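You operate a simulated robot arm through the tools that you are given. There is no shell and no other tool. Be economical: measure what you need, move in short steps, check, and stop when the job is done.

The job below is to be done with a simulated two-armed robot. You get a single attempt, and the scene is never put back.

Task
Put the green square box on the small dark red book. Open the wide green drawer, put the blue cord bundle on the bench top before the green chest away inside and shut the drawer again. Close the upper green drawer. Fetch the black band roll and set it on the grey board on the top of the blue bench. Stack the pack labelled "No 20" from the top of the blue bench on top of the pack labelled "No 50". Put the brass block that says "border" from the top of the blue bench on top of the red square box and the brass block marked "dots" on the small blue book. The order is free.

It is judged by the outcome, as a careful person would: the job done as asked, and still so three seconds after it is handed in. It fails if anything else is knocked over, pushed out of place, dropped, spilled or broken.

Robot
Two 6-joint arms with two-finger grippers on one trunk, on a base that drives. Base frame: it is fixed to the floor where the robot stands at the start and does not move with it; the origin is under the middle of the robot, x ahead of it, y to its left, z up; the surface under the hand at the start is at about z = 800. Readings come in mm, degrees, newtons and seconds.
The left shoulder is at the start at [70, 176, 1166], the right one opposite. With the tool pointing down near the work surface each hand reaches from about 460 to 800 mm from the robot's upright axis, wherever it stands, measured 20 degrees to its own side. Places, roughly: black band roll (8x8x4 cm) [-4000, -9100, 800]; blue cord bundle (8x6x3 cm) [500, -1800, 800]; brass block [-3000, -8750, 750]; green pack, white pack, yellow pack [-3000, -8750, 750]; green square box (7x7x5 cm) [500, -200, 800]; grey board (22x16x1 cm) [-1800, -8500, 800]; red square box (7x7x5 cm) [-3000, -8800, 800]; sew chest [-5200, -9200, 600]; small blue book (13x9x2 cm) [-3100, -8700, 800]; small dark red book (13x9x2 cm) [-2700, 800, 800]; upper green drawer [600, -1800, 900]; wide green drawer [-5200, -9100, 700]. Payload 2.45 kg a hand.
Tool frame (each hand has its own): the origin (TCP) lies between the finger pads and is the grasp point; the fingertips stand 26 mm ahead of it; z points along the fingers, y is the line along which they close. Largest opening 96 mm; the body of the gripper starts 69 mm behind the TCP.
Orientation is that of the tool frame in the base frame, as a unit quaternion [x, y, z, w]. With the fingers straight down and closing along the base's y, the tool's x points along the base's -x, its y along +y and its z along -z.

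Tools
- The arms move only by the tool servo_tool. It takes "left_moves", "right_moves" or both (then of equal length, played together; a hand with none holds still); each is a list of rows, each a list of 3 entries, a list of its own where there are three numbers: the gripper command, from -1 (fully open) to 1 (shut), values between in proportion, then the shift along the tool's x, y, z in mm, then the turn, a rotation vector about the tool's x, y, z in degrees. In form: [[gripper, [x, y, z], [ax, ay, az]], ...]. A call has 1 to 12 rows; each row shifts and turns the commanded pose from where the row before left it, along the tool's axes as they then stand. Rows are played at 5 a second. More than 50 mm and 8.6 degrees between two rows, or a gripper value outside its range, and nothing of the call is played. A pose out of reach is approached as far as the arm can. The call stops where the force on the tool passes 40 N (or 10 N more than at its start, if that is more) or the arm is blocked; 0.2 s more then pass. Each finger halts on what it meets, pressing with about 34 N; the grip force reading is that of the motor and also rises with nothing between the fingers. The clock runs only during rows and for 0.2 s after the last one: add rows that do not move to give the fingers time. It gives the time, the measured TCP pose, the force on the tool (base axes), the opening and the grip force at its end, in the units of the frame above (readings bear some noise), with the torque about the TCP (base axes, N m) and any sound that the robot's microphone picked up.
- Cameras (640 x 400 px; columns grow to the right, rows downward): "scene" is now at [130.5, -17.3, 1469.7]; the picture's right is [-0.20, -0.98, 0.00], its down [-0.69, 0.14, -0.71] and it looks along [0.69, -0.14, -0.71] (base axes); focal length 272 px, centre (320, 200). "left" rides on the left gripper at [82, -3, -98] in its tool frame; the picture's right is [0.04, 1.00, 0.00], its down [-0.73, 0.03, -0.68] and it looks along [-0.68, 0.03, 0.73] (tool axes); focal length 256 px, centre (320, 200). "right" rides on the right gripper at [82, 3, -98] in its tool frame; the picture's right is [-0.04, 1.00, 0.00], its down [-0.73, -0.03, -0.68] and it looks along [-0.68, -0.03, 0.73] (tool axes); focal length 256 px, centre (320, 200). There is no depth. A picture from a camera that has moved, and an enlarged one, comes with that camera's place and axes in the base frame and with its lens.
- get_image(camera): a new picture of that camera. The clock stands still meanwhile.
- slide_trunk(by): slides the trunk up (or, below 0, down) by that many mm; the arms and the scene camera ride with it, the base frame stays. It gives what a move gives, with no picture.
- drive_base(legs): drives the robot by 1 to 6 legs, each [ahead, left, turn to the left] in mm, mm and degrees, along the robot's own axes; the way and the turn of a leg run together, so that a leg with both is an arc; at most 1500 mm and 180 degrees a leg. The arms and the cameras ride along, it lands a little off, and it stops where it bumps. It gives what a move gives.
- pan_tilt(pan, tilt): turns the head with the scene camera to pan (to the left, within 86 degrees either way) and tilt (down, from -29 to 69), counted from straight ahead of the robot. It gives what a move gives.
- inspect(camera, box): a new picture of the part [left, top, right, bottom] of that camera's present view, enlarged. The clock stands still meanwhile.
- finish_job(): hands the job in; it is judged then, once.

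Go step by step. Nothing tells you exact positions but the pictures and the camera data: compare them with the known pose of the tool, close in by small moves and look again before you grip or let go. The budget is 217 turns and 208 pictures, counting those below and the enlarged ones. Unless the task says otherwise, let go and move clear before handing in.

The tools are called after "Emit:" by a JSON object that holds its "api" and its "payload". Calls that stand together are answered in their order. servo_tool: Moves the arms, as the interface text tells. Its arguments: {"type":"object","properties":{"left_moves":{"type":"array","items":{"type":"array"}},"right_moves":{"type":"array","items":{"type":"array"}}},"required":[]} The other tools are called the same way: slide_trunk (by) slides the trunk up or down; drive_base (legs) drives the base; pan_tilt (pan, tilt) turns the head that bears the scene camera; get_image (camera) takes a picture; inspect (camera, box) takes an enlarged picture of a part of a camera's view; finish_job () hands the job in.

At the start:

```text
clock: 0.0
left_tcp_pos: [660.6, 110.9, 1110.4]
left_orientation: [0.0, 1.0, 0.001, 0.0]
left_wrist_force: [0.5, -0.3, 0.3]
left_moment: [-0.01, 0.01, -0.01]
left_grip_width: 95.8
left_finger_force: 0.1
right_tcp_pos: [391.6, -355.1, 1078.2]
right_orientation: [0.0, 1.0, 0.0, 0.0]
right_wrist_force: [0.1, 0.1, 0.1]
right_moment: [-0.01, 0.01, 0.0]
right_grip_width: 96.0
right_finger_force: 0.1
trunk travel left (down, up): [-650.0, 190.0]
robot x, y, heading: [-0.1, -0.0, -0.1]
head pan, tilt: [-11.5, 44.9]
```

scene: 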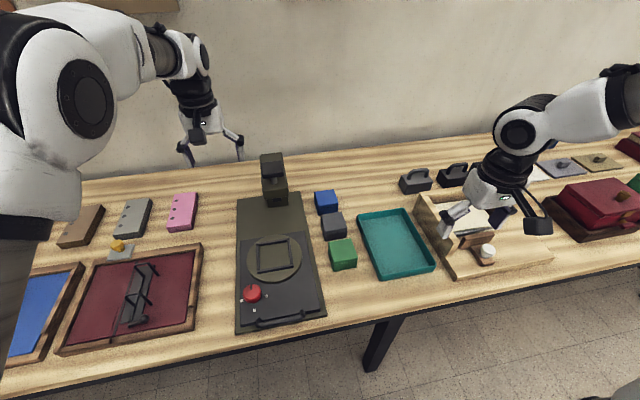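
right: 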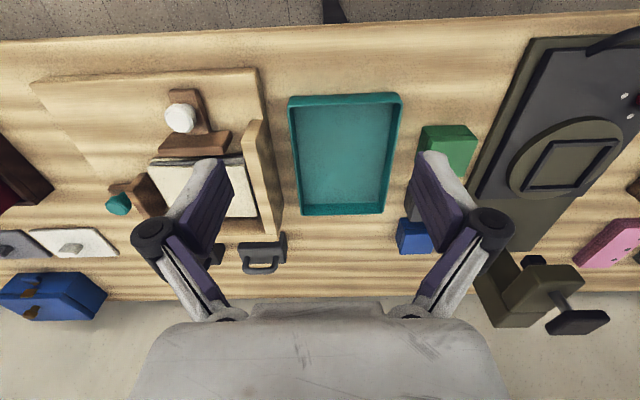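
left: 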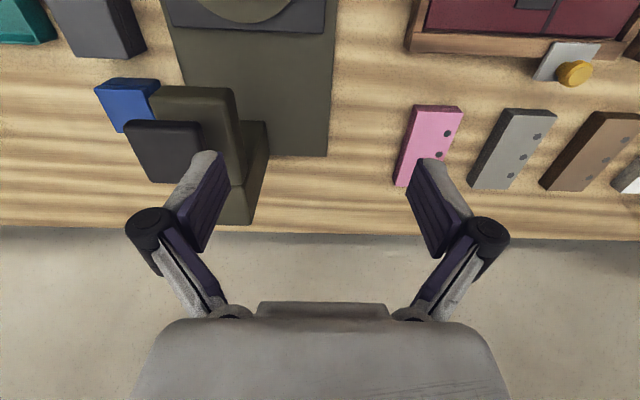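

The green box sits near (520, -157) on the bench, beside the teal tray and the dark press. I'll take a closer look at it first, then survey the surroundings.

Emit:
{"api": "inspect", "payload": {"camera": "scene", "box": [240, 150, 440, 300]}}

Emit:
{"api": "pan_tilt", "payload": {"pan": -70, "tilt": 20}}

Emit:
{"api": "get_image", "payload": {"camera": "scene"}}

```text
2.67 times, centred on (340, 225) of scene
camera zoom: at [130.5, -17.3, 1469.7], right [-0.2, -0.98, 0.0], down [-0.69, 0.14, -0.71], along [0.69, -0.14, -0.71], focal length 725 px, centre (267, 133)
```

zoom: 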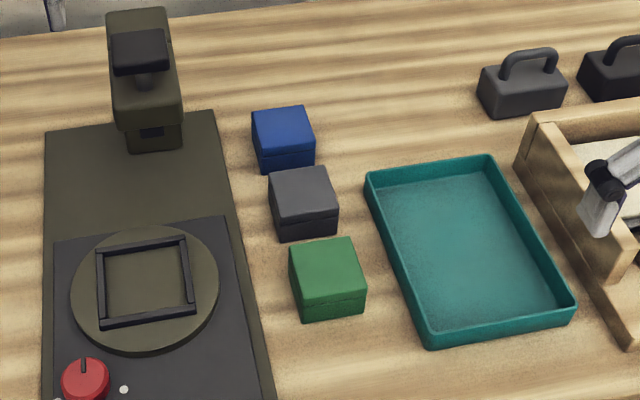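

```text
clock: 1.3
left_tcp_pos: [659.5, 111.8, 1110.8]
left_orientation: [0.0, 1.0, 0.0, 0.0]
left_wrist_force: [0.0, 0.3, -0.4]
left_moment: [0.02, 0.02, -0.01]
left_grip_width: 96.0
left_finger_force: 0.0
right_tcp_pos: [391.9, -354.8, 1078.8]
right_orientation: [-0.001, 1.0, 0.0, 0.0]
right_wrist_force: [0.1, 0.1, 0.1]
right_moment: [0.03, 0.01, -0.02]
right_grip_width: 95.9
right_finger_force: 0.1
trunk travel left (down, up): [-650.0, 190.0]
robot x, y, heading: [3.0, -0.4, -0.1]
head pan, tilt: [-70.0, 20.0]
```

```text
203 pictures are left
camera scene: at [82.7, -88.5, 1508.2], right [-0.94, -0.34, 0.0], down [-0.12, 0.32, -0.94], along [0.32, -0.88, -0.34], focal length 272 px, centre (320, 200)
```

scene: 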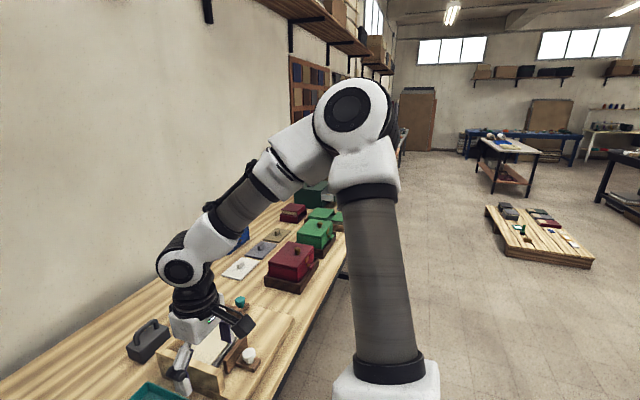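

The green box is square to the base axes, centred near (529, -161) with its top at about z = 850. I'll bring the right hand over it and look down.

Emit:
{"api": "servo_tool", "payload": {"right_moves": [[-1, [-27.4, 38.8, 0], [0, 0, 0]], [-1, [-27.4, 38.8, 0], [0, 0, 0]], [-1, [-27.4, 38.8, 0], [0, 0, 0]], [-1, [-27.4, 38.8, 0], [0, 0, 0]], [-1, [-27.4, 38.8, 0], [0, 0, 0]], [-1, [0, 0, 40], [0, 0, 0]], [-1, [0, 0, 40], [0, 0, 0]], [-1, [0, 0, 40], [0, 0, 0]], [-1, [0, 0, 0], [0, 0, 0]]]}}

Emit:
{"api": "get_image", "payload": {"camera": "right"}}

Emit:
{"api": "pan_tilt", "payload": {"pan": -15, "tilt": 50}}

Emit:
{"api": "get_image", "payload": {"camera": "scene"}}

```text
clock: 3.3
left_tcp_pos: [658.2, 111.1, 1111.1]
left_orientation: [0.0, 1.0, 0.0, 0.0]
left_wrist_force: [0.6, -0.8, 0.5]
left_moment: [-0.01, -0.01, 0.0]
left_grip_width: 96.1
left_finger_force: 0.0
right_tcp_pos: [529.7, -162.1, 956.9]
right_orientation: [0.0, 1.0, 0.0, 0.0]
right_wrist_force: [0.5, -0.6, 1.0]
right_moment: [0.04, 0.02, -0.02]
right_grip_width: 96.2
right_finger_force: 0.0
trunk travel left (down, up): [-650.0, 190.0]
robot x, y, heading: [0.9, -0.6, -0.1]
head pan, tilt: [-70.0, 20.0]
```

```text
202 pictures are left
camera right: at [448.3, -158.9, 1055.7], right [0.04, 1.0, 0.0], down [0.73, -0.03, 0.68], along [0.68, -0.03, -0.73], focal length 256 px, centre (320, 200)
```

right: 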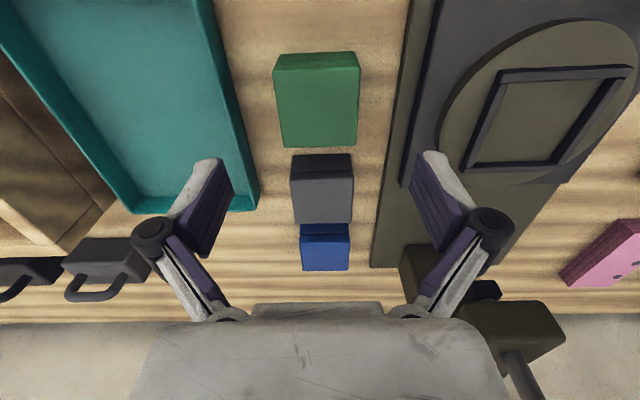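

```text
clock: 4.5
left_tcp_pos: [661.1, 112.2, 1109.9]
left_orientation: [0.0, 1.0, -0.001, 0.0]
left_wrist_force: [-0.2, -0.3, -0.3]
left_moment: [-0.04, -0.01, 0.02]
left_grip_width: 96.0
left_finger_force: 0.0
right_tcp_pos: [531.1, -161.4, 958.0]
right_orientation: [0.0, 1.0, 0.0, 0.001]
right_wrist_force: [-0.6, -0.5, 0.6]
right_moment: [0.02, 0.02, 0.02]
right_grip_width: 96.0
right_finger_force: 0.1
trunk travel left (down, up): [-650.0, 190.0]
robot x, y, heading: [0.8, -2.6, 0.1]
head pan, tilt: [-15.0, 50.0]
```

```text
201 pictures are left
camera scene: at [125.2, -20.9, 1462.7], right [-0.26, -0.97, 0.0], down [-0.74, 0.2, -0.64], along [0.62, -0.17, -0.77], focal length 272 px, centre (320, 200)
```

scene: 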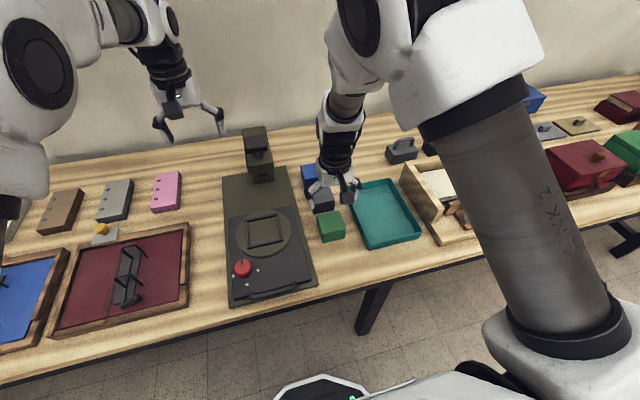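

The wrist view puts the box at about (537, -165). I'll lower to just above it and check.

Emit:
{"api": "servo_tool", "payload": {"right_moves": [[-1, [-6, -3, 35], [0, 0, 0]], [-1, [0, 0, 35], [0, 0, 0]], [-1, [0, 0, 0], [0, 0, 0]]]}}

Emit:
{"api": "get_image", "payload": {"camera": "right"}}

```text
clock: 5.3
left_tcp_pos: [658.7, 112.4, 1110.9]
left_orientation: [0.0, 1.0, 0.0, 0.0]
left_wrist_force: [-0.1, 0.4, 0.0]
left_moment: [-0.01, -0.01, -0.02]
left_grip_width: 96.0
left_finger_force: 0.2
right_tcp_pos: [534.7, -165.1, 889.1]
right_orientation: [0.0, 1.0, 0.0, 0.001]
right_wrist_force: [-0.1, 0.9, 0.1]
right_moment: [0.0, 0.0, -0.01]
right_grip_width: 95.7
right_finger_force: 0.1
trunk travel left (down, up): [-650.0, 190.0]
robot x, y, heading: [-1.0, 0.2, 0.0]
head pan, tilt: [-15.0, 50.0]
```

```text
200 pictures are left
camera right: at [453.2, -161.4, 986.8], right [0.04, 1.0, 0.0], down [0.73, -0.03, 0.68], along [0.68, -0.03, -0.73], focal length 256 px, centre (320, 200)
```

right: 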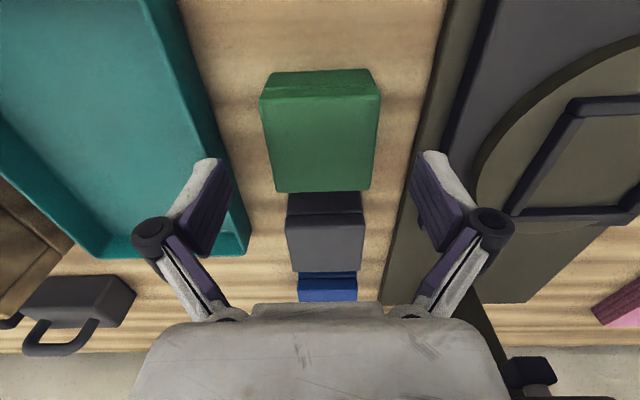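

Aligned; descending and gripping, then lifting.

Emit:
{"api": "servo_tool", "payload": {"right_moves": [[-1, [-3, 0, 28], [0, 0, 0]], [-1, [0, 0, 28], [0, 0, 0]], [-1, [0, 0, 0], [0, 0, 0]], [1, [0, 0, 0], [0, 0, 0]], [1, [0, 0, 0], [0, 0, 0]], [1, [0, 0, 0], [0, 0, 0]], [1, [0, 0, -40], [0, 0, 0]], [1, [0, 0, -40], [0, 0, 0]], [1, [0, 0, -40], [0, 0, 0]], [1, [0, 0, -40], [0, 0, 0]]]}}

Emit:
{"api": "get_image", "payload": {"camera": "right"}}

Emit:
{"api": "pan_tilt", "payload": {"pan": 86, "tilt": 20}}

Emit:
{"api": "get_image", "payload": {"camera": "scene"}}

```text
clock: 7.5
left_tcp_pos: [658.0, 111.8, 1111.3]
left_orientation: [0.001, 1.0, -0.001, 0.001]
left_wrist_force: [-0.5, -0.4, 0.3]
left_moment: [-0.04, -0.01, -0.03]
left_grip_width: 96.0
left_finger_force: 0.0
right_tcp_pos: [537.5, -159.8, 995.7]
right_orientation: [0.0, 1.0, 0.0, 0.0]
right_wrist_force: [-0.7, 0.2, -1.2]
right_moment: [0.0, 0.01, 0.01]
right_grip_width: 67.1
right_finger_force: 33.5
trunk travel left (down, up): [-650.0, 190.0]
robot x, y, heading: [-0.4, 2.8, 0.1]
head pan, tilt: [-15.0, 50.0]
```

```text
199 pictures are left
camera right: at [456.2, -156.6, 1093.0], right [0.04, 1.0, 0.0], down [0.73, -0.03, 0.68], along [0.68, -0.03, -0.73], focal length 256 px, centre (320, 200)
```

right: 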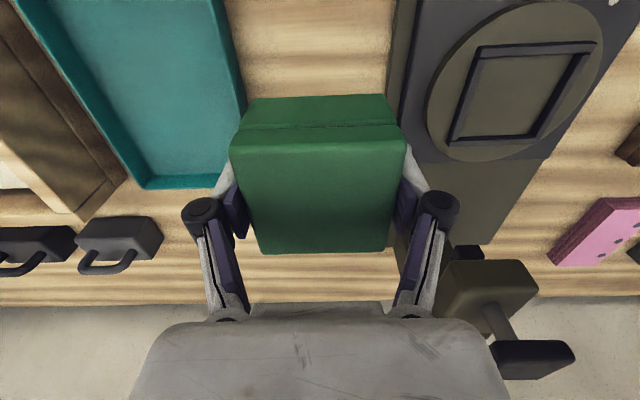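

```text
clock: 9.3
left_tcp_pos: [660.2, 111.2, 1110.7]
left_orientation: [0.001, 1.0, 0.0, 0.0]
left_wrist_force: [0.0, 0.2, -0.5]
left_moment: [-0.01, -0.03, 0.03]
left_grip_width: 96.1
left_finger_force: 0.0
right_tcp_pos: [539.4, -159.2, 993.4]
right_orientation: [-0.001, 1.0, 0.0, 0.001]
right_wrist_force: [0.2, 1.1, -0.1]
right_moment: [0.01, -0.04, 0.01]
right_grip_width: 67.0
right_finger_force: 33.7
trunk travel left (down, up): [-650.0, 190.0]
robot x, y, heading: [1.7, 0.0, -0.0]
head pan, tilt: [85.9, 20.0]
```

```text
198 pictures are left
camera scene: at [57.6, 91.9, 1508.2], right [1.0, -0.07, 0.0], down [-0.02, -0.34, -0.94], along [0.07, 0.94, -0.34], focal length 272 px, centre (320, 200)
```

scene: 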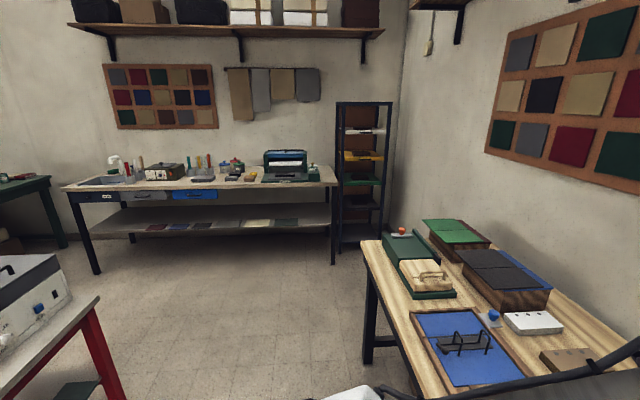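

The green box is held. Next I back away from the bench and turn left to look toward the red book at (-2700, 800).

Emit:
{"api": "drive_base", "payload": {"legs": [[-500, 0, 0], [0, 0, 90]]}}

Emit:
{"api": "pan_tilt", "payload": {"pan": 80, "tilt": 15}}

Emit:
{"api": "get_image", "payload": {"camera": "scene"}}

Emit:
{"api": "pan_tilt", "payload": {"pan": 20, "tilt": 20}}

Emit:
{"api": "get_image", "payload": {"camera": "scene"}}

```text
clock: 16.1
left_tcp_pos: [-608.4, 664.7, 1111.2]
left_orientation: [-0.697, 0.717, 0.0, -0.001]
left_wrist_force: [0.3, -0.5, 0.4]
left_moment: [-0.02, 0.01, 0.0]
left_grip_width: 96.0
left_finger_force: 0.0
right_tcp_pos: [-340.6, 537.8, 992.7]
right_orientation: [-0.697, 0.717, 0.0, 0.001]
right_wrist_force: [0.0, 0.9, -2.0]
right_moment: [0.02, 0.02, -0.03]
right_grip_width: 67.4
right_finger_force: 34.0
trunk travel left (down, up): [-650.0, 190.0]
robot x, y, heading: [-514.5, 2.6, 88.2]
head pan, tilt: [85.9, 20.0]
```

```text
clock: 16.8
left_tcp_pos: [-609.4, 666.3, 1110.3]
left_orientation: [-0.697, 0.717, 0.0, -0.001]
left_wrist_force: [-1.2, -0.1, 0.3]
left_moment: [-0.01, -0.01, -0.01]
left_grip_width: 96.2
left_finger_force: 0.1
right_tcp_pos: [-341.2, 537.3, 993.5]
right_orientation: [-0.697, 0.717, 0.0, 0.0]
right_wrist_force: [0.4, -0.7, -1.7]
right_moment: [-0.02, 0.01, 0.0]
right_grip_width: 67.1
right_finger_force: 33.7
trunk travel left (down, up): [-650.0, 190.0]
robot x, y, heading: [-517.4, 4.8, 88.2]
head pan, tilt: [80.0, 15.0]
```

```text
197 pictures are left
camera scene: at [-605.2, 70.8, 1516.4], right [0.2, 0.98, 0.0], down [0.25, -0.05, -0.97], along [-0.95, 0.19, -0.26], focal length 272 px, centre (320, 200)
```

scene: 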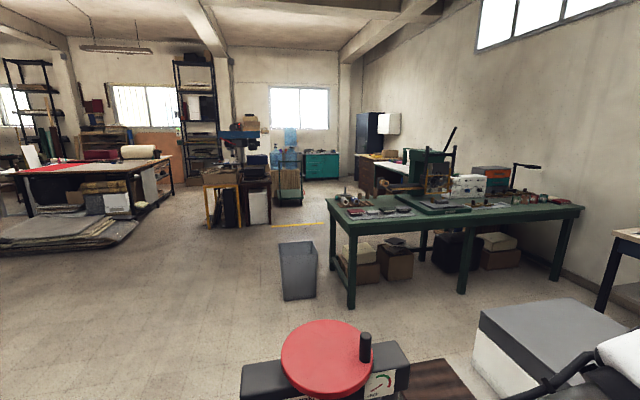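

```text
clock: 18.1
left_tcp_pos: [-608.9, 665.4, 1109.9]
left_orientation: [-0.696, 0.718, 0.0, -0.001]
left_wrist_force: [0.1, -0.1, 0.3]
left_moment: [0.0, -0.02, -0.01]
left_grip_width: 96.0
left_finger_force: 0.0
right_tcp_pos: [-341.2, 537.3, 993.1]
right_orientation: [-0.697, 0.717, 0.0, -0.001]
right_wrist_force: [0.5, 0.0, -0.9]
right_moment: [0.0, 0.01, 0.0]
right_grip_width: 67.1
right_finger_force: 33.9
trunk travel left (down, up): [-650.0, 190.0]
robot x, y, heading: [-515.6, 2.4, 88.3]
head pan, tilt: [20.0, 20.0]
```

```text
196 pictures are left
camera scene: at [-543.0, 140.4, 1508.2], right [0.95, 0.32, 0.0], down [0.11, -0.32, -0.94], along [-0.3, 0.89, -0.34], focal length 272 px, centre (320, 200)
```

scene: 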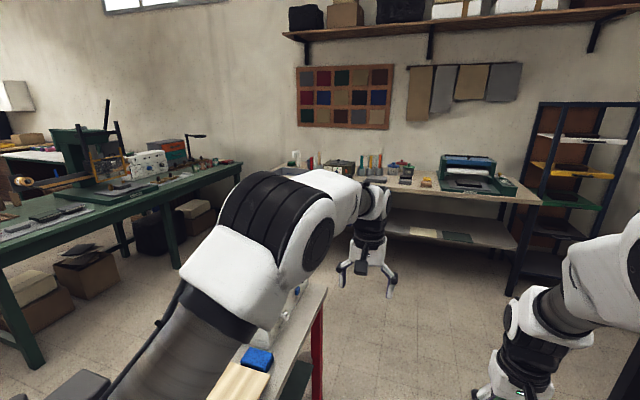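

The green table is at x ≈ -2600, y from 700 to 2900. I'll zoom in to find the dark red book.

Emit:
{"api": "pan_tilt", "payload": {"pan": 70, "tilt": 20}}

Emit:
{"api": "get_image", "payload": {"camera": "scene"}}

Emit:
{"api": "inspect", "payload": {"camera": "scene", "box": [240, 120, 440, 245]}}

```text
clock: 19.2
left_tcp_pos: [-608.7, 664.3, 1109.1]
left_orientation: [-0.697, 0.717, 0.001, 0.0]
left_wrist_force: [0.0, 0.0, -0.1]
left_moment: [0.0, 0.01, 0.01]
left_grip_width: 95.8
left_finger_force: 0.1
right_tcp_pos: [-340.7, 536.0, 992.9]
right_orientation: [-0.697, 0.717, 0.0, 0.0]
right_wrist_force: [-0.4, -0.1, -1.2]
right_moment: [-0.02, -0.01, 0.0]
right_grip_width: 67.1
right_finger_force: 34.1
trunk travel left (down, up): [-650.0, 190.0]
robot x, y, heading: [-512.8, 7.6, 88.5]
head pan, tilt: [70.0, 20.0]
```

```text
195 pictures are left
camera scene: at [-600.1, 86.4, 1508.2], right [0.37, 0.93, 0.0], down [0.32, -0.13, -0.94], along [-0.87, 0.35, -0.34], focal length 272 px, centre (320, 200)
```

scene: 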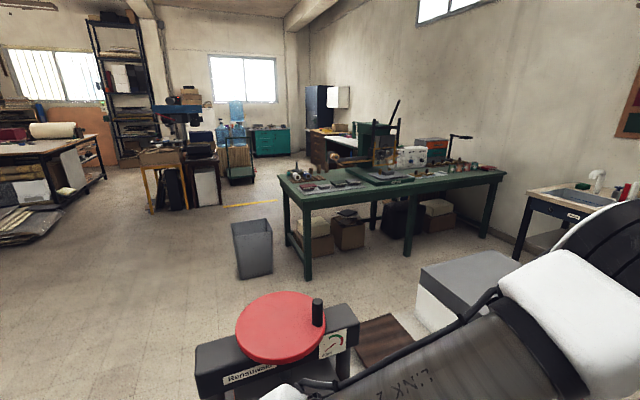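

```text
3.20 times, centred on (340, 182) of scene
camera zoom: at [-600.1, 86.4, 1508.2], right [0.37, 0.93, 0.0], down [0.32, -0.13, -0.94], along [-0.87, 0.35, -0.34], focal length 870 px, centre (256, 256)
```

zoom: 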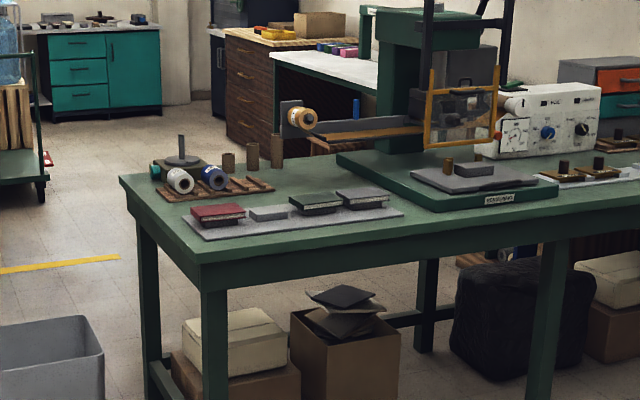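

The book is near (-2714, 827), and the nearby red-topped machine's table has to be rounded on its -y side. I'll back to y ≈ -700, turn to face -x, then drive west.

Emit:
{"api": "drive_base", "payload": {"legs": [[-700, 0, 0], [0, 0, 91.5], [700, 0, 0], [680, 0, 0]]}}

Emit:
{"api": "pan_tilt", "payload": {"pan": -50, "tilt": 25}}

Emit:
{"api": "get_image", "payload": {"camera": "scene"}}

```text
clock: 33.8
left_tcp_pos: [-2588.3, -784.8, 1110.8]
left_orientation: [1.0, -0.012, 0.0, 0.0]
left_wrist_force: [0.5, 0.8, 0.8]
left_moment: [0.0, 0.0, -0.01]
left_grip_width: 96.1
left_finger_force: 0.0
right_tcp_pos: [-2462.1, -516.1, 993.6]
right_orientation: [1.0, -0.01, -0.001, -0.001]
right_wrist_force: [-0.2, -1.0, -1.2]
right_moment: [-0.02, 0.03, 0.0]
right_grip_width: 67.2
right_finger_force: 33.8
trunk travel left (down, up): [-650.0, 190.0]
robot x, y, heading: [-1929.1, -689.4, 178.7]
head pan, tilt: [70.0, 20.0]
```

```text
clock: 35.8
left_tcp_pos: [-2588.0, -785.3, 1110.8]
left_orientation: [1.0, -0.012, -0.001, 0.0]
left_wrist_force: [-0.5, 0.2, -0.1]
left_moment: [0.04, 0.03, 0.0]
left_grip_width: 96.1
left_finger_force: 0.0
right_tcp_pos: [-2461.2, -518.5, 992.3]
right_orientation: [1.0, -0.011, 0.0, 0.0]
right_wrist_force: [-0.5, 0.5, -1.9]
right_moment: [-0.01, -0.01, -0.04]
right_grip_width: 67.2
right_finger_force: 33.9
trunk travel left (down, up): [-650.0, 190.0]
robot x, y, heading: [-1924.4, -689.0, 178.9]
head pan, tilt: [-50.0, 25.0]
```

```text
193 pictures are left
camera scene: at [-2033.9, -616.5, 1500.1], right [0.78, 0.63, 0.0], down [0.26, -0.33, -0.91], along [-0.57, 0.71, -0.42], focal length 272 px, centre (320, 200)
```

scene: 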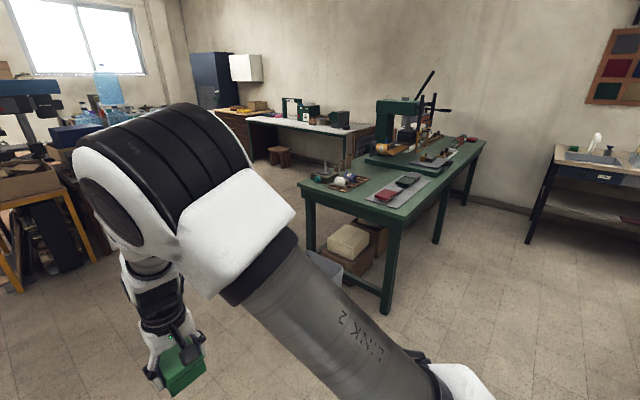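

Book at about (-2680, 830) and table edge at x ≈ -2515. I'll strafe to y ≈ 630 and look again.

Emit:
{"api": "drive_base", "payload": {"legs": [[100, -1320, 1.1]]}}

Emit:
{"api": "pan_tilt", "payload": {"pan": -5, "tilt": 45}}

Emit:
{"api": "get_image", "payload": {"camera": "scene"}}

Emit:
{"api": "get_image", "payload": {"camera": "right"}}

```text
clock: 42.6
left_tcp_pos: [-2673.8, 545.6, 1110.4]
left_orientation: [1.0, 0.004, 0.0, 0.001]
left_wrist_force: [0.4, -1.1, -0.1]
left_moment: [0.01, 0.03, 0.02]
left_grip_width: 95.7
left_finger_force: 0.2
right_tcp_pos: [-2555.0, 816.6, 994.6]
right_orientation: [1.0, 0.004, 0.0, 0.001]
right_wrist_force: [0.1, 0.1, -1.8]
right_moment: [0.0, 0.02, -0.02]
right_grip_width: 67.2
right_finger_force: 34.3
trunk travel left (down, up): [-650.0, 190.0]
robot x, y, heading: [-2015.5, 661.1, -179.8]
head pan, tilt: [-50.0, 25.0]
```

```text
clock: 43.7
left_tcp_pos: [-2674.0, 544.9, 1111.1]
left_orientation: [1.0, 0.003, 0.0, 0.0]
left_wrist_force: [0.1, 0.2, -0.3]
left_moment: [0.02, 0.06, 0.01]
left_grip_width: 96.1
left_finger_force: 0.1
right_tcp_pos: [-2555.1, 817.8, 993.2]
right_orientation: [1.0, 0.003, -0.001, 0.001]
right_wrist_force: [0.3, -1.0, -2.1]
right_moment: [0.01, 0.0, -0.03]
right_grip_width: 67.3
right_finger_force: 34.3
trunk travel left (down, up): [-650.0, 190.0]
robot x, y, heading: [-2010.6, 662.4, -179.6]
head pan, tilt: [-5.0, 45.0]
```

```text
192 pictures are left
camera scene: at [-2145.6, 667.1, 1469.6], right [0.08, 1.0, 0.0], down [0.7, -0.06, -0.71], along [-0.7, 0.06, -0.71], focal length 272 px, centre (320, 200)
```

scene: 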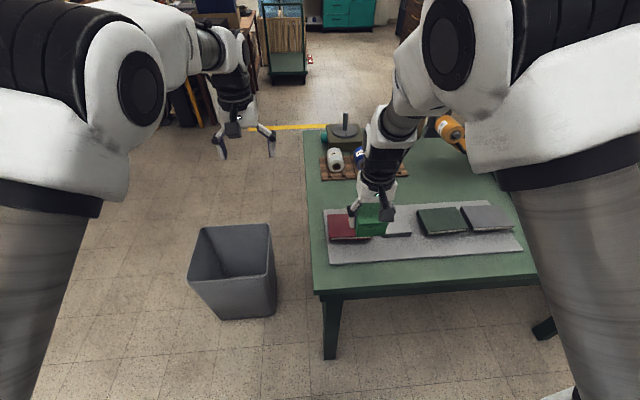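

```text
191 pictures are left
camera right: at [-2473.0, 814.2, 1091.8], right [-0.03, -1.0, 0.0], down [-0.73, 0.02, 0.68], along [-0.68, 0.02, -0.73], focal length 256 px, centre (320, 200)
```

right: 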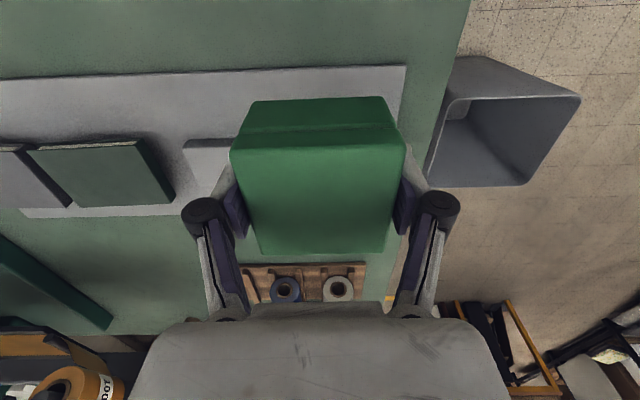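

The box hides the book. I'll shift the hand aside to measure the book.

Emit:
{"api": "servo_tool", "payload": {"right_moves": [[1, [0, 40, 0], [0, 0, 0]], [1, [0, 40, 0], [0, 0, 0]], [1, [0, 40, 0], [0, 0, 0]], [1, [0, 40, 0], [0, 0, 0]], [1, [0, 0, 0], [0, 0, 0]]]}}

Emit:
{"api": "inspect", "payload": {"camera": "scene", "box": [280, 160, 480, 285]}}

Emit:
{"api": "get_image", "payload": {"camera": "right"}}

```text
clock: 44.9
left_tcp_pos: [-2673.2, 545.6, 1110.3]
left_orientation: [1.0, 0.004, 0.001, 0.001]
left_wrist_force: [0.4, 0.1, -0.2]
left_moment: [0.0, 0.01, 0.04]
left_grip_width: 96.2
left_finger_force: 0.1
right_tcp_pos: [-2610.4, 750.1, 1005.8]
right_orientation: [1.0, -0.018, 0.002, 0.023]
right_wrist_force: [-0.1, -0.5, -1.1]
right_moment: [-0.02, -0.02, -0.02]
right_grip_width: 67.3
right_finger_force: 33.6
right hand out of reach, approached as far as the arm can: row 2, 3, 4
trunk travel left (down, up): [-650.0, 190.0]
robot x, y, heading: [-2015.8, 662.3, -179.7]
head pan, tilt: [-5.0, 45.0]
```

```text
3.20 times, centred on (380, 222) of scene
camera zoom: at [-2145.1, 667.8, 1469.6], right [0.08, 1.0, 0.0], down [0.7, -0.06, -0.71], along [-0.7, 0.06, -0.71], focal length 870 px, centre (128, 128)
```

zoom: 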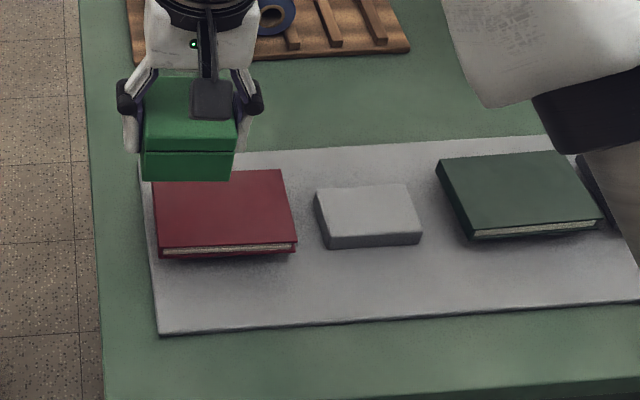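

```text
189 pictures are left
camera right: at [-2529.6, 747.8, 1104.0], right [-0.08, -1.0, 0.05], down [-0.73, 0.09, 0.67], along [-0.68, 0.02, -0.74], focal length 256 px, centre (320, 200)
```

right: 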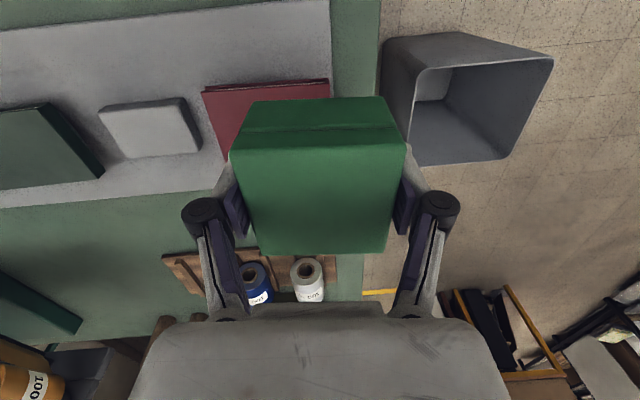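

The book's centre is at about (-2669, 800). I'll drive 85 mm ahead and bring the hand back above the book.

Emit:
{"api": "servo_tool", "payload": {"right_moves": [[1, [0, -40, 0], [0, 0, 0]], [1, [0, -40, 0], [0, 0, 0]], [1, [0, -40, 0], [0, 0, 0]], [1, [0, -40, 0], [0, 0, 0]], [1, [0, 0, 0], [0, 0, 0]]]}}

Emit:
{"api": "drive_base", "payload": {"legs": [[90, 0, 0]]}}

Emit:
{"api": "get_image", "payload": {"camera": "scene"}}

```text
clock: 46.1
left_tcp_pos: [-2672.8, 544.3, 1110.2]
left_orientation: [1.0, 0.003, 0.0, 0.0]
left_wrist_force: [-0.1, -0.1, 1.2]
left_moment: [0.0, -0.01, -0.04]
left_grip_width: 96.1
left_finger_force: 0.0
right_tcp_pos: [-2603.5, 891.8, 998.6]
right_orientation: [1.0, 0.003, 0.0, -0.001]
right_wrist_force: [-0.1, 0.2, -1.0]
right_moment: [0.03, 0.01, -0.01]
right_grip_width: 67.4
right_finger_force: 33.8
trunk travel left (down, up): [-650.0, 190.0]
robot x, y, heading: [-2010.1, 665.0, -179.6]
head pan, tilt: [-5.0, 45.0]
```

```text
clock: 47.2
left_tcp_pos: [-2763.5, 545.2, 1111.3]
left_orientation: [1.0, 0.003, 0.0, 0.0]
left_wrist_force: [-0.4, -0.5, -1.4]
left_moment: [-0.04, -0.04, 0.03]
left_grip_width: 96.0
left_finger_force: 0.0
right_tcp_pos: [-2693.9, 891.9, 1000.3]
right_orientation: [1.0, 0.004, 0.0, 0.0]
right_wrist_force: [0.4, 0.0, -1.6]
right_moment: [0.01, -0.02, 0.01]
right_grip_width: 67.3
right_finger_force: 34.2
trunk travel left (down, up): [-650.0, 190.0]
robot x, y, heading: [-2102.7, 660.2, -179.9]
head pan, tilt: [-5.0, 45.0]
```

```text
188 pictures are left
camera scene: at [-2236.1, 666.5, 1469.6], right [0.08, 1.0, 0.0], down [0.7, -0.06, -0.71], along [-0.7, 0.06, -0.71], focal length 272 px, centre (320, 200)
```

scene: 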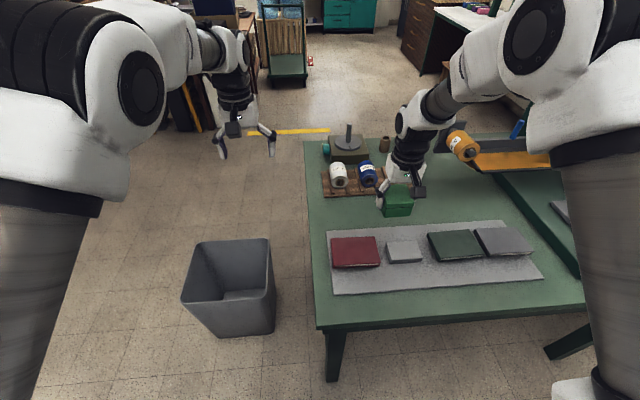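

Clear view. Inspecting the book precisely, then moving above it.

Emit:
{"api": "inspect", "payload": {"camera": "scene", "box": [300, 215, 420, 290]}}

Emit:
{"api": "servo_tool", "payload": {"right_moves": [[1, [8, 31, 0], [0, 0, 0]], [1, [8, 31, 0], [0, 0, 0]], [1, [8, 31, 0], [0, 0, 0]], [1, [0, 0, 40], [0, 0, 0]], [1, [0, 0, 40], [0, 0, 0]], [1, [0, 0, 0], [0, 0, 0]]]}}

Emit:
{"api": "inspect", "payload": {"camera": "scene", "box": [280, 180, 440, 280]}}

Emit:
{"api": "get_image", "payload": {"camera": "right"}}

```text
5.33 times, centred on (360, 252) of scene
camera zoom: at [-2236.1, 666.5, 1469.6], right [0.08, 1.0, 0.0], down [0.7, -0.06, -0.71], along [-0.7, 0.06, -0.71], focal length 1451 px, centre (107, -80)
```

zoom: 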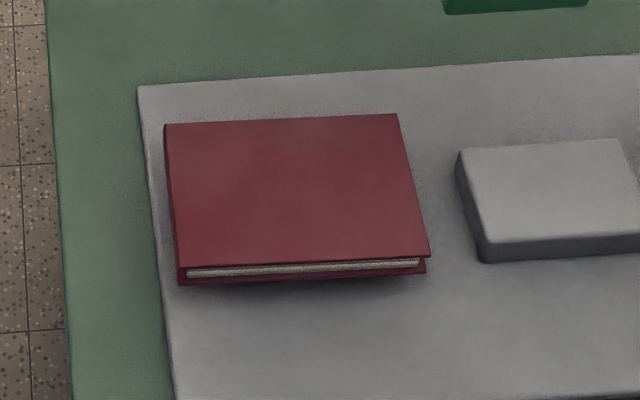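

```text
clock: 48.6
left_tcp_pos: [-2763.4, 545.0, 1111.4]
left_orientation: [1.0, 0.003, 0.001, 0.0]
left_wrist_force: [1.0, -0.9, 0.7]
left_moment: [-0.01, 0.03, 0.03]
left_grip_width: 95.8
left_finger_force: 0.1
right_tcp_pos: [-2670.0, 796.6, 918.3]
right_orientation: [1.0, 0.004, 0.0, 0.0]
right_wrist_force: [0.1, -0.1, -0.9]
right_moment: [0.0, 0.02, -0.04]
right_grip_width: 67.7
right_finger_force: 34.0
trunk travel left (down, up): [-650.0, 190.0]
robot x, y, heading: [-2106.7, 662.5, -179.4]
head pan, tilt: [-5.0, 45.0]
```

```text
4.00 times, centred on (360, 230) of scene
camera zoom: at [-2235.0, 666.1, 1469.7], right [0.08, 1.0, 0.0], down [0.7, -0.06, -0.71], along [-0.71, 0.06, -0.71], focal length 1088 px, centre (160, 80)
```

zoom: 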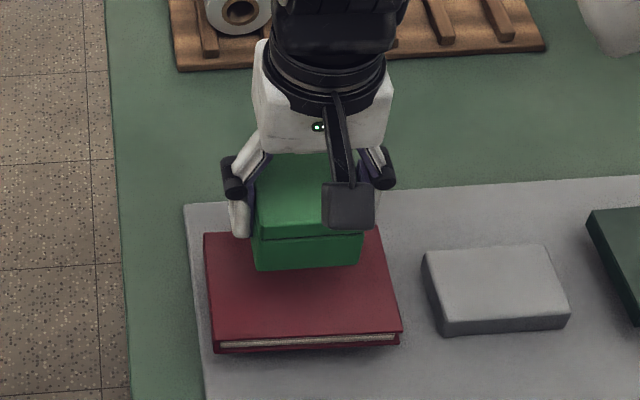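

```text
185 pictures are left
camera right: at [-2587.5, 792.1, 1017.1], right [-0.03, -1.0, 0.0], down [-0.73, 0.02, 0.68], along [-0.68, 0.02, -0.73], focal length 256 px, centre (320, 200)
```

right: 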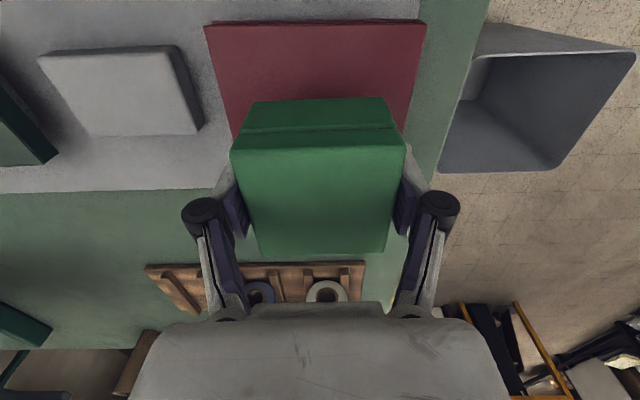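

Lowering to just above the book.

Emit:
{"api": "servo_tool", "payload": {"right_moves": [[1, [2, -2, 24], [0, 0, 0]], [1, [0, 0, 22], [0, 0, 0]], [1, [0, 0, 0], [0, 0, 0]]]}}

Emit:
{"api": "inspect", "payload": {"camera": "scene", "box": [300, 200, 420, 275]}}

```text
clock: 49.4
left_tcp_pos: [-2763.2, 545.0, 1111.3]
left_orientation: [1.0, 0.003, -0.001, 0.0]
left_wrist_force: [0.2, -0.3, 0.1]
left_moment: [-0.03, -0.01, -0.02]
left_grip_width: 96.1
left_finger_force: 0.1
right_tcp_pos: [-2668.1, 801.8, 873.9]
right_orientation: [1.0, 0.003, -0.002, 0.001]
right_wrist_force: [-4.2, 1.6, 28.2]
right_moment: [0.08, 0.1, -0.01]
right_grip_width: 68.1
right_finger_force: 33.8
trunk travel left (down, up): [-650.0, 190.0]
robot x, y, heading: [-2104.3, 660.9, -179.8]
head pan, tilt: [-5.0, 45.0]
```

```text
5.33 times, centred on (360, 238) of scene
camera zoom: at [-2234.2, 666.0, 1470.1], right [0.08, 1.0, 0.0], down [0.7, -0.06, -0.71], along [-0.71, 0.06, -0.71], focal length 1451 px, centre (107, 0)
```

zoom: 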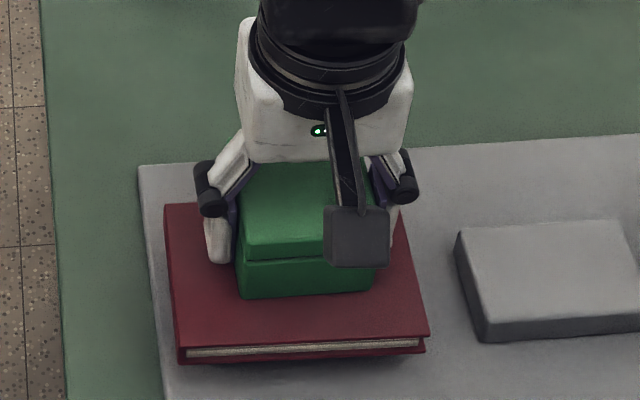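

Contact reached, and the book top is a little higher than assumed, so the box sits ~10 mm far back. I'll lift slightly, shift and set down, then release.

Emit:
{"api": "servo_tool", "payload": {"right_moves": [[1, [0, 0, -8], [0, 0, 0]], [1, [10, 2, 0], [0, 0, 0]], [1, [0, 0, 3], [0, 0, 0]], [1, [0, 0, 2], [0, 0, 0]], [1, [0, 0, 0], [0, 0, 0]]]}}

Emit:
{"api": "inspect", "payload": {"camera": "scene", "box": [300, 200, 420, 275]}}

```text
clock: 50.6
left_tcp_pos: [-2764.9, 545.5, 1112.5]
left_orientation: [1.0, 0.003, 0.0, 0.0]
left_wrist_force: [-0.1, 0.6, 0.2]
left_moment: [0.01, -0.04, 0.02]
left_grip_width: 96.1
left_finger_force: 0.0
right_tcp_pos: [-2657.2, 799.9, 875.9]
right_orientation: [1.0, 0.003, 0.001, 0.0]
right_wrist_force: [0.0, 0.4, -1.6]
right_moment: [0.01, 0.01, -0.04]
right_grip_width: 67.7
right_finger_force: 34.2
trunk travel left (down, up): [-650.0, 190.0]
robot x, y, heading: [-2105.5, 660.2, -179.6]
head pan, tilt: [-5.0, 45.0]
```

```text
5.33 times, centred on (360, 238) of scene
camera zoom: at [-2235.9, 666.4, 1469.6], right [0.08, 1.0, 0.0], down [0.7, -0.06, -0.71], along [-0.7, 0.06, -0.71], focal length 1451 px, centre (107, 0)
```

zoom: 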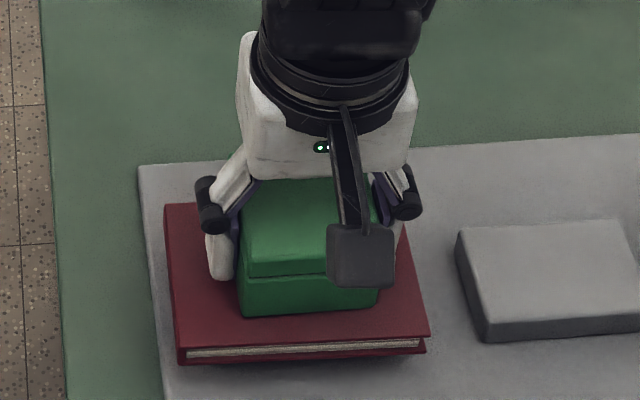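

Centred well. Lowering the last few millimetres, releasing and rising.

Emit:
{"api": "servo_tool", "payload": {"right_moves": [[1, [0, 0, 2], [0, 0, 0]], [1, [0, 0, 1], [0, 0, 0]], [0.3, [0, 0, 0], [0, 0, 0]], [-0.6, [0, 0, 0], [0, 0, 0]], [-1, [0, 0, 0], [0, 0, 0]], [-1, [0, 0, 0], [0, 0, 0]], [-1, [0, 0, -40], [0, 0, 0]], [-1, [0, 0, -40], [0, 0, 0]], [-1, [0, 0, -40], [0, 0, 0]], [-1, [0, 0, -40], [0, 0, 0]]]}}

Emit:
{"api": "get_image", "payload": {"camera": "scene"}}

```text
clock: 52.8
left_tcp_pos: [-2763.1, 545.9, 1111.1]
left_orientation: [1.0, 0.003, -0.001, -0.001]
left_wrist_force: [-0.7, 0.4, 0.0]
left_moment: [-0.03, 0.02, -0.01]
left_grip_width: 95.9
left_finger_force: 0.0
right_tcp_pos: [-2653.0, 800.4, 1033.6]
right_orientation: [1.0, 0.003, 0.001, 0.0]
right_wrist_force: [0.2, 0.4, 0.5]
right_moment: [0.03, 0.02, 0.02]
right_grip_width: 95.9
right_finger_force: 0.1
trunk travel left (down, up): [-650.0, 190.0]
robot x, y, heading: [-2105.6, 658.5, -179.8]
head pan, tilt: [-5.0, 45.0]
```

```text
182 pictures are left
camera scene: at [-2234.3, 666.2, 1469.7], right [0.08, 1.0, 0.0], down [0.7, -0.06, -0.71], along [-0.71, 0.06, -0.71], focal length 272 px, centre (320, 200)
```

scene: 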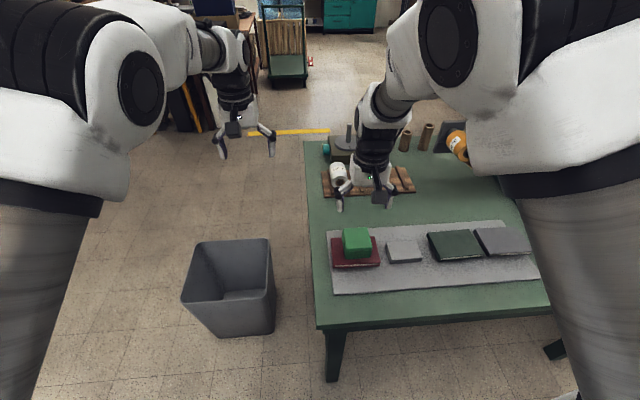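

Green box is on the red book. Now on to the green chest on the first bench around (550, -1800): strafe clear, turn around and stop short to look.

Emit:
{"api": "drive_base", "payload": {"legs": [[0, 1360, 0], [0, 0, 180], [800, -500, 0], [700, -550, 0]]}}

Emit:
{"api": "pan_tilt", "payload": {"pan": 0, "tilt": 30}}

Emit:
{"api": "get_image", "payload": {"camera": "scene"}}

```text
clock: 76.1
left_tcp_pos: [118.3, -1582.9, 1110.8]
left_orientation: [-0.016, 1.0, 0.0, 0.0]
left_wrist_force: [0.2, 0.3, -0.9]
left_moment: [0.01, 0.0, 0.01]
left_grip_width: 96.1
left_finger_force: 0.2
right_tcp_pos: [15.6, -1840.7, 1031.0]
right_orientation: [-0.016, 1.0, -0.001, 0.0]
right_wrist_force: [-0.7, 0.5, 0.1]
right_moment: [-0.02, 0.03, 0.01]
right_grip_width: 95.8
right_finger_force: 0.0
trunk travel left (down, up): [-650.0, 190.0]
robot x, y, heading: [-538.0, -1715.8, 1.9]
head pan, tilt: [-5.0, 45.0]
```

```text
clock: 76.9
left_tcp_pos: [118.8, -1583.2, 1110.4]
left_orientation: [-0.018, 1.0, 0.0, 0.0]
left_wrist_force: [0.3, -0.5, -0.5]
left_moment: [0.02, -0.02, 0.02]
left_grip_width: 96.0
left_finger_force: 0.3
right_tcp_pos: [16.2, -1841.4, 1031.8]
right_orientation: [-0.015, 1.0, 0.0, 0.001]
right_wrist_force: [-0.5, -0.4, 0.1]
right_moment: [-0.03, 0.01, 0.0]
right_grip_width: 95.9
right_finger_force: 0.2
trunk travel left (down, up): [-650.0, 190.0]
robot x, y, heading: [-535.8, -1720.0, 1.7]
head pan, tilt: [0.0, 30.0]
```

```text
181 pictures are left
camera scene: at [-395.8, -1712.0, 1492.1], right [0.03, -1.0, 0.0], down [-0.5, -0.02, -0.87], along [0.86, 0.03, -0.5], focal length 272 px, centre (320, 200)
```

scene: 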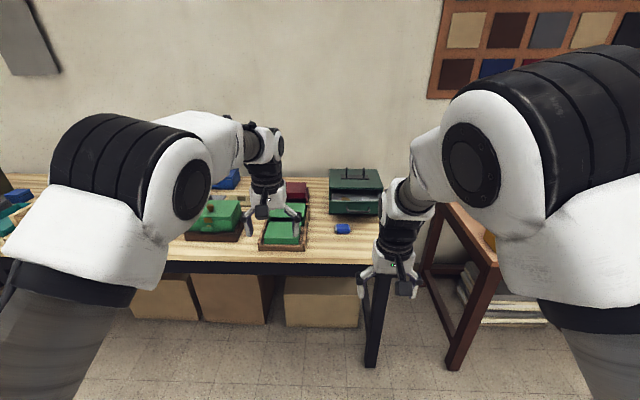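

Emit:
{"api": "inspect", "payload": {"camera": "scene", "box": [250, 150, 410, 250]}}

```text
4.00 times, centred on (330, 200) of scene
camera zoom: at [-395.8, -1712.0, 1492.1], right [0.03, -1.0, 0.0], down [-0.5, -0.02, -0.87], along [0.86, 0.03, -0.5], focal length 1088 px, centre (280, 200)
```

zoom: 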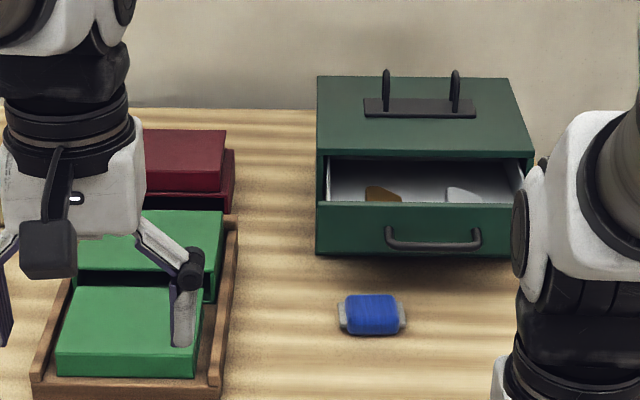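

The green chest has its upper drawer open, with the blue cord bundle in front near (530, -1776). I'll drive up to the bench and look closely.

Emit:
{"api": "drive_base", "payload": {"legs": [[500, 90, -1.7]]}}

Emit:
{"api": "pan_tilt", "payload": {"pan": -15, "tilt": 45}}

Emit:
{"api": "get_image", "payload": {"camera": "scene"}}

Emit:
{"api": "get_image", "payload": {"camera": "right"}}

```text
clock: 79.8
left_tcp_pos: [618.2, -1500.7, 1111.9]
left_orientation: [-0.002, 1.0, 0.0, 0.0]
left_wrist_force: [0.0, 0.1, 0.6]
left_moment: [-0.01, 0.0, -0.01]
left_grip_width: 96.1
left_finger_force: 0.1
right_tcp_pos: [507.5, -1755.2, 1032.3]
right_orientation: [-0.003, 1.0, 0.0, 0.0]
right_wrist_force: [0.3, -0.1, 0.3]
right_moment: [-0.03, -0.01, -0.01]
right_grip_width: 95.8
right_finger_force: 0.1
trunk travel left (down, up): [-650.0, 190.0]
robot x, y, heading: [-41.4, -1615.6, 0.3]
head pan, tilt: [0.0, 30.0]
```

```text
clock: 80.6
left_tcp_pos: [618.1, -1501.3, 1110.0]
left_orientation: [-0.003, 1.0, 0.0, 0.0]
left_wrist_force: [-0.7, 0.4, -0.4]
left_moment: [0.02, -0.01, 0.0]
left_grip_width: 96.2
left_finger_force: 0.0
right_tcp_pos: [507.7, -1757.0, 1031.4]
right_orientation: [-0.003, 1.0, 0.0, 0.0]
right_wrist_force: [0.8, 0.3, -0.3]
right_moment: [-0.02, -0.02, 0.01]
right_grip_width: 96.0
right_finger_force: 0.2
trunk travel left (down, up): [-650.0, 190.0]
robot x, y, heading: [-38.4, -1618.8, 0.3]
head pan, tilt: [-15.0, 45.0]
```

```text
179 pictures are left
camera scene: at [88.8, -1637.2, 1469.6], right [-0.25, -0.97, 0.0], down [-0.68, 0.18, -0.71], along [0.68, -0.18, -0.71], focal length 272 px, centre (320, 200)
```

scene: 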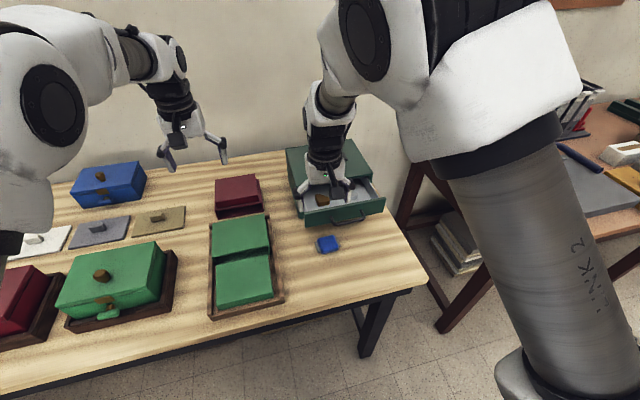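

```text
178 pictures are left
camera right: at [427.4, -1753.6, 1129.8], right [0.03, 1.0, 0.0], down [0.73, -0.03, 0.68], along [0.68, -0.02, -0.73], focal length 256 px, centre (320, 200)
```

right: 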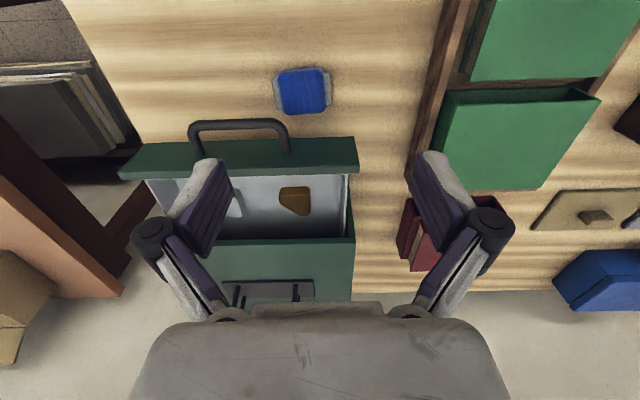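

The drawer front is at x ≈ 580 (z 866–922), its handle at about (545, -1838, 898), and the bundle at (541, -1778). I'll close the fingers, lower in front of the handle and check before pushing.

Emit:
{"api": "servo_tool", "payload": {"right_moves": [[1, [9, -40, 0], [0, 0, 0]], [1, [9, -41, 0], [0, 0, 0]], [1, [0, 0, 45], [0, 0, 0]], [1, [0, 0, 45], [0, 0, 0]], [1, [0, 0, 41], [0, 0, 0]], [1, [0, 0, 0], [0, 0, 0]]]}}

Emit:
{"api": "inspect", "payload": {"camera": "scene", "box": [240, 120, 440, 270]}}

Emit:
{"api": "get_image", "payload": {"camera": "right"}}

Emit:
{"api": "get_image", "payload": {"camera": "left"}}

```text
clock: 82.0
left_tcp_pos: [617.5, -1499.6, 1109.6]
left_orientation: [-0.003, 1.0, 0.0, 0.0]
left_wrist_force: [-0.3, 0.4, 0.4]
left_moment: [-0.02, -0.01, 0.02]
left_grip_width: 95.8
left_finger_force: 0.1
right_tcp_pos: [488.3, -1835.8, 897.1]
right_orientation: [-0.002, 1.0, 0.0, 0.0]
right_wrist_force: [-0.4, -0.5, 0.1]
right_moment: [-0.04, -0.02, 0.02]
right_grip_width: 0.1
right_finger_force: 28.3
trunk travel left (down, up): [-650.0, 190.0]
robot x, y, heading: [-42.1, -1613.1, 0.5]
head pan, tilt: [-15.0, 45.0]
```

```text
2.67 times, centred on (340, 195) of scene
camera zoom: at [88.0, -1636.6, 1469.6], right [-0.25, -0.97, 0.0], down [-0.68, 0.18, -0.71], along [0.68, -0.18, -0.71], focal length 725 px, centre (267, 213)
```

zoom: 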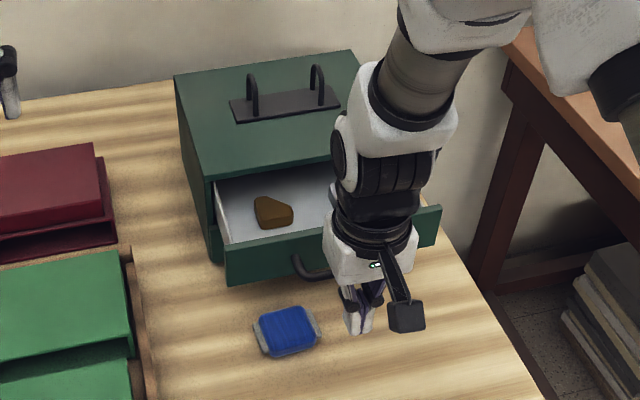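

```text
176 pictures are left
camera right: at [407.7, -1833.3, 994.7], right [0.04, 1.0, 0.0], down [0.73, -0.03, 0.68], along [0.68, -0.02, -0.73], focal length 256 px, centre (320, 200)
```

right: 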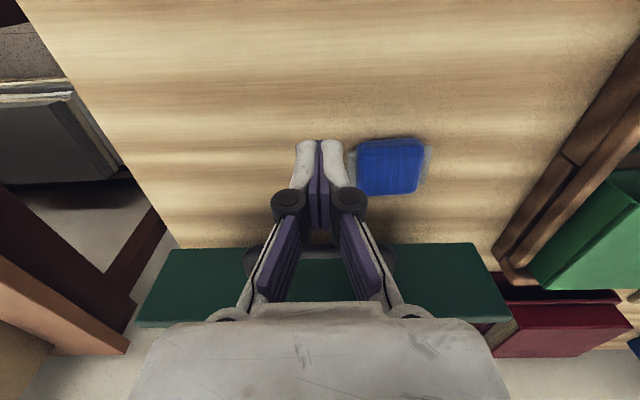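

```text
175 pictures are left
camera left: at [536.5, -1504.6, 1208.2], right [-0.05, 1.0, 0.0], down [0.73, 0.03, 0.68], along [0.68, 0.03, -0.73], focal length 256 px, centre (320, 200)
```

left: 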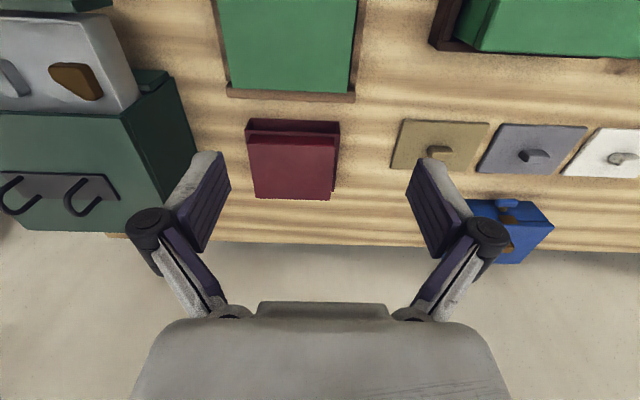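

Aligned on the handle centre. Pushing slowly.

Emit:
{"api": "servo_tool", "payload": {"right_moves": [[1, [-18, 0, 0], [0, 0, 0]], [1, [-14, 0, 0], [0, 0, 0]], [1, [-10, 0, 0], [0, 0, 0]], [1, [-10, 0, 0], [0, 0, 0]], [1, [-10, 0, 0], [0, 0, 0]], [1, [-10, 0, 0], [0, 0, 0]], [1, [-10, 0, 0], [0, 0, 0]], [1, [-10, 0, 0], [0, 0, 0]], [1, [-10, 0, 0], [0, 0, 0]], [1, [-10, 0, 0], [0, 0, 0]], [1, [-10, 0, 0], [0, 0, 0]]]}}

Emit:
{"api": "inspect", "payload": {"camera": "scene", "box": [240, 120, 440, 270]}}

```text
clock: 84.4
left_tcp_pos: [619.1, -1501.2, 1110.1]
left_orientation: [-0.002, 1.0, 0.001, 0.0]
left_wrist_force: [-0.7, -0.6, -0.1]
left_moment: [0.03, 0.01, -0.02]
left_grip_width: 96.2
left_finger_force: 0.0
right_tcp_pos: [611.6, -1837.0, 900.0]
right_orientation: [-0.002, 1.0, 0.0, -0.001]
right_wrist_force: [-0.9, 0.5, 0.1]
right_moment: [0.0, -0.04, -0.03]
right_grip_width: 0.1
right_finger_force: 28.7
trunk travel left (down, up): [-650.0, 190.0]
robot x, y, heading: [-40.3, -1612.9, 0.3]
head pan, tilt: [-15.0, 45.0]
```

```text
2.67 times, centred on (340, 195) of scene
camera zoom: at [88.7, -1637.3, 1469.5], right [-0.25, -0.97, 0.0], down [-0.68, 0.18, -0.71], along [0.68, -0.18, -0.71], focal length 725 px, centre (267, 213)
```

zoom: 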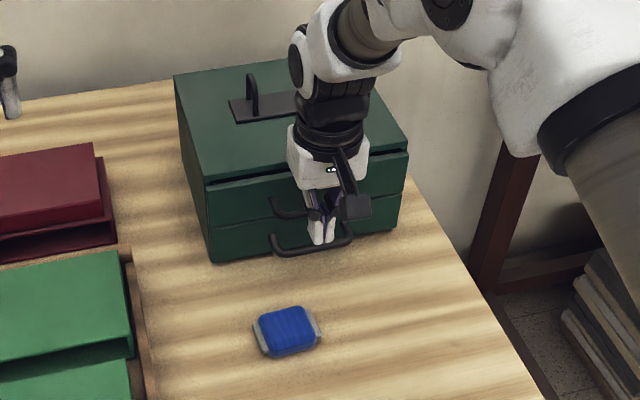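

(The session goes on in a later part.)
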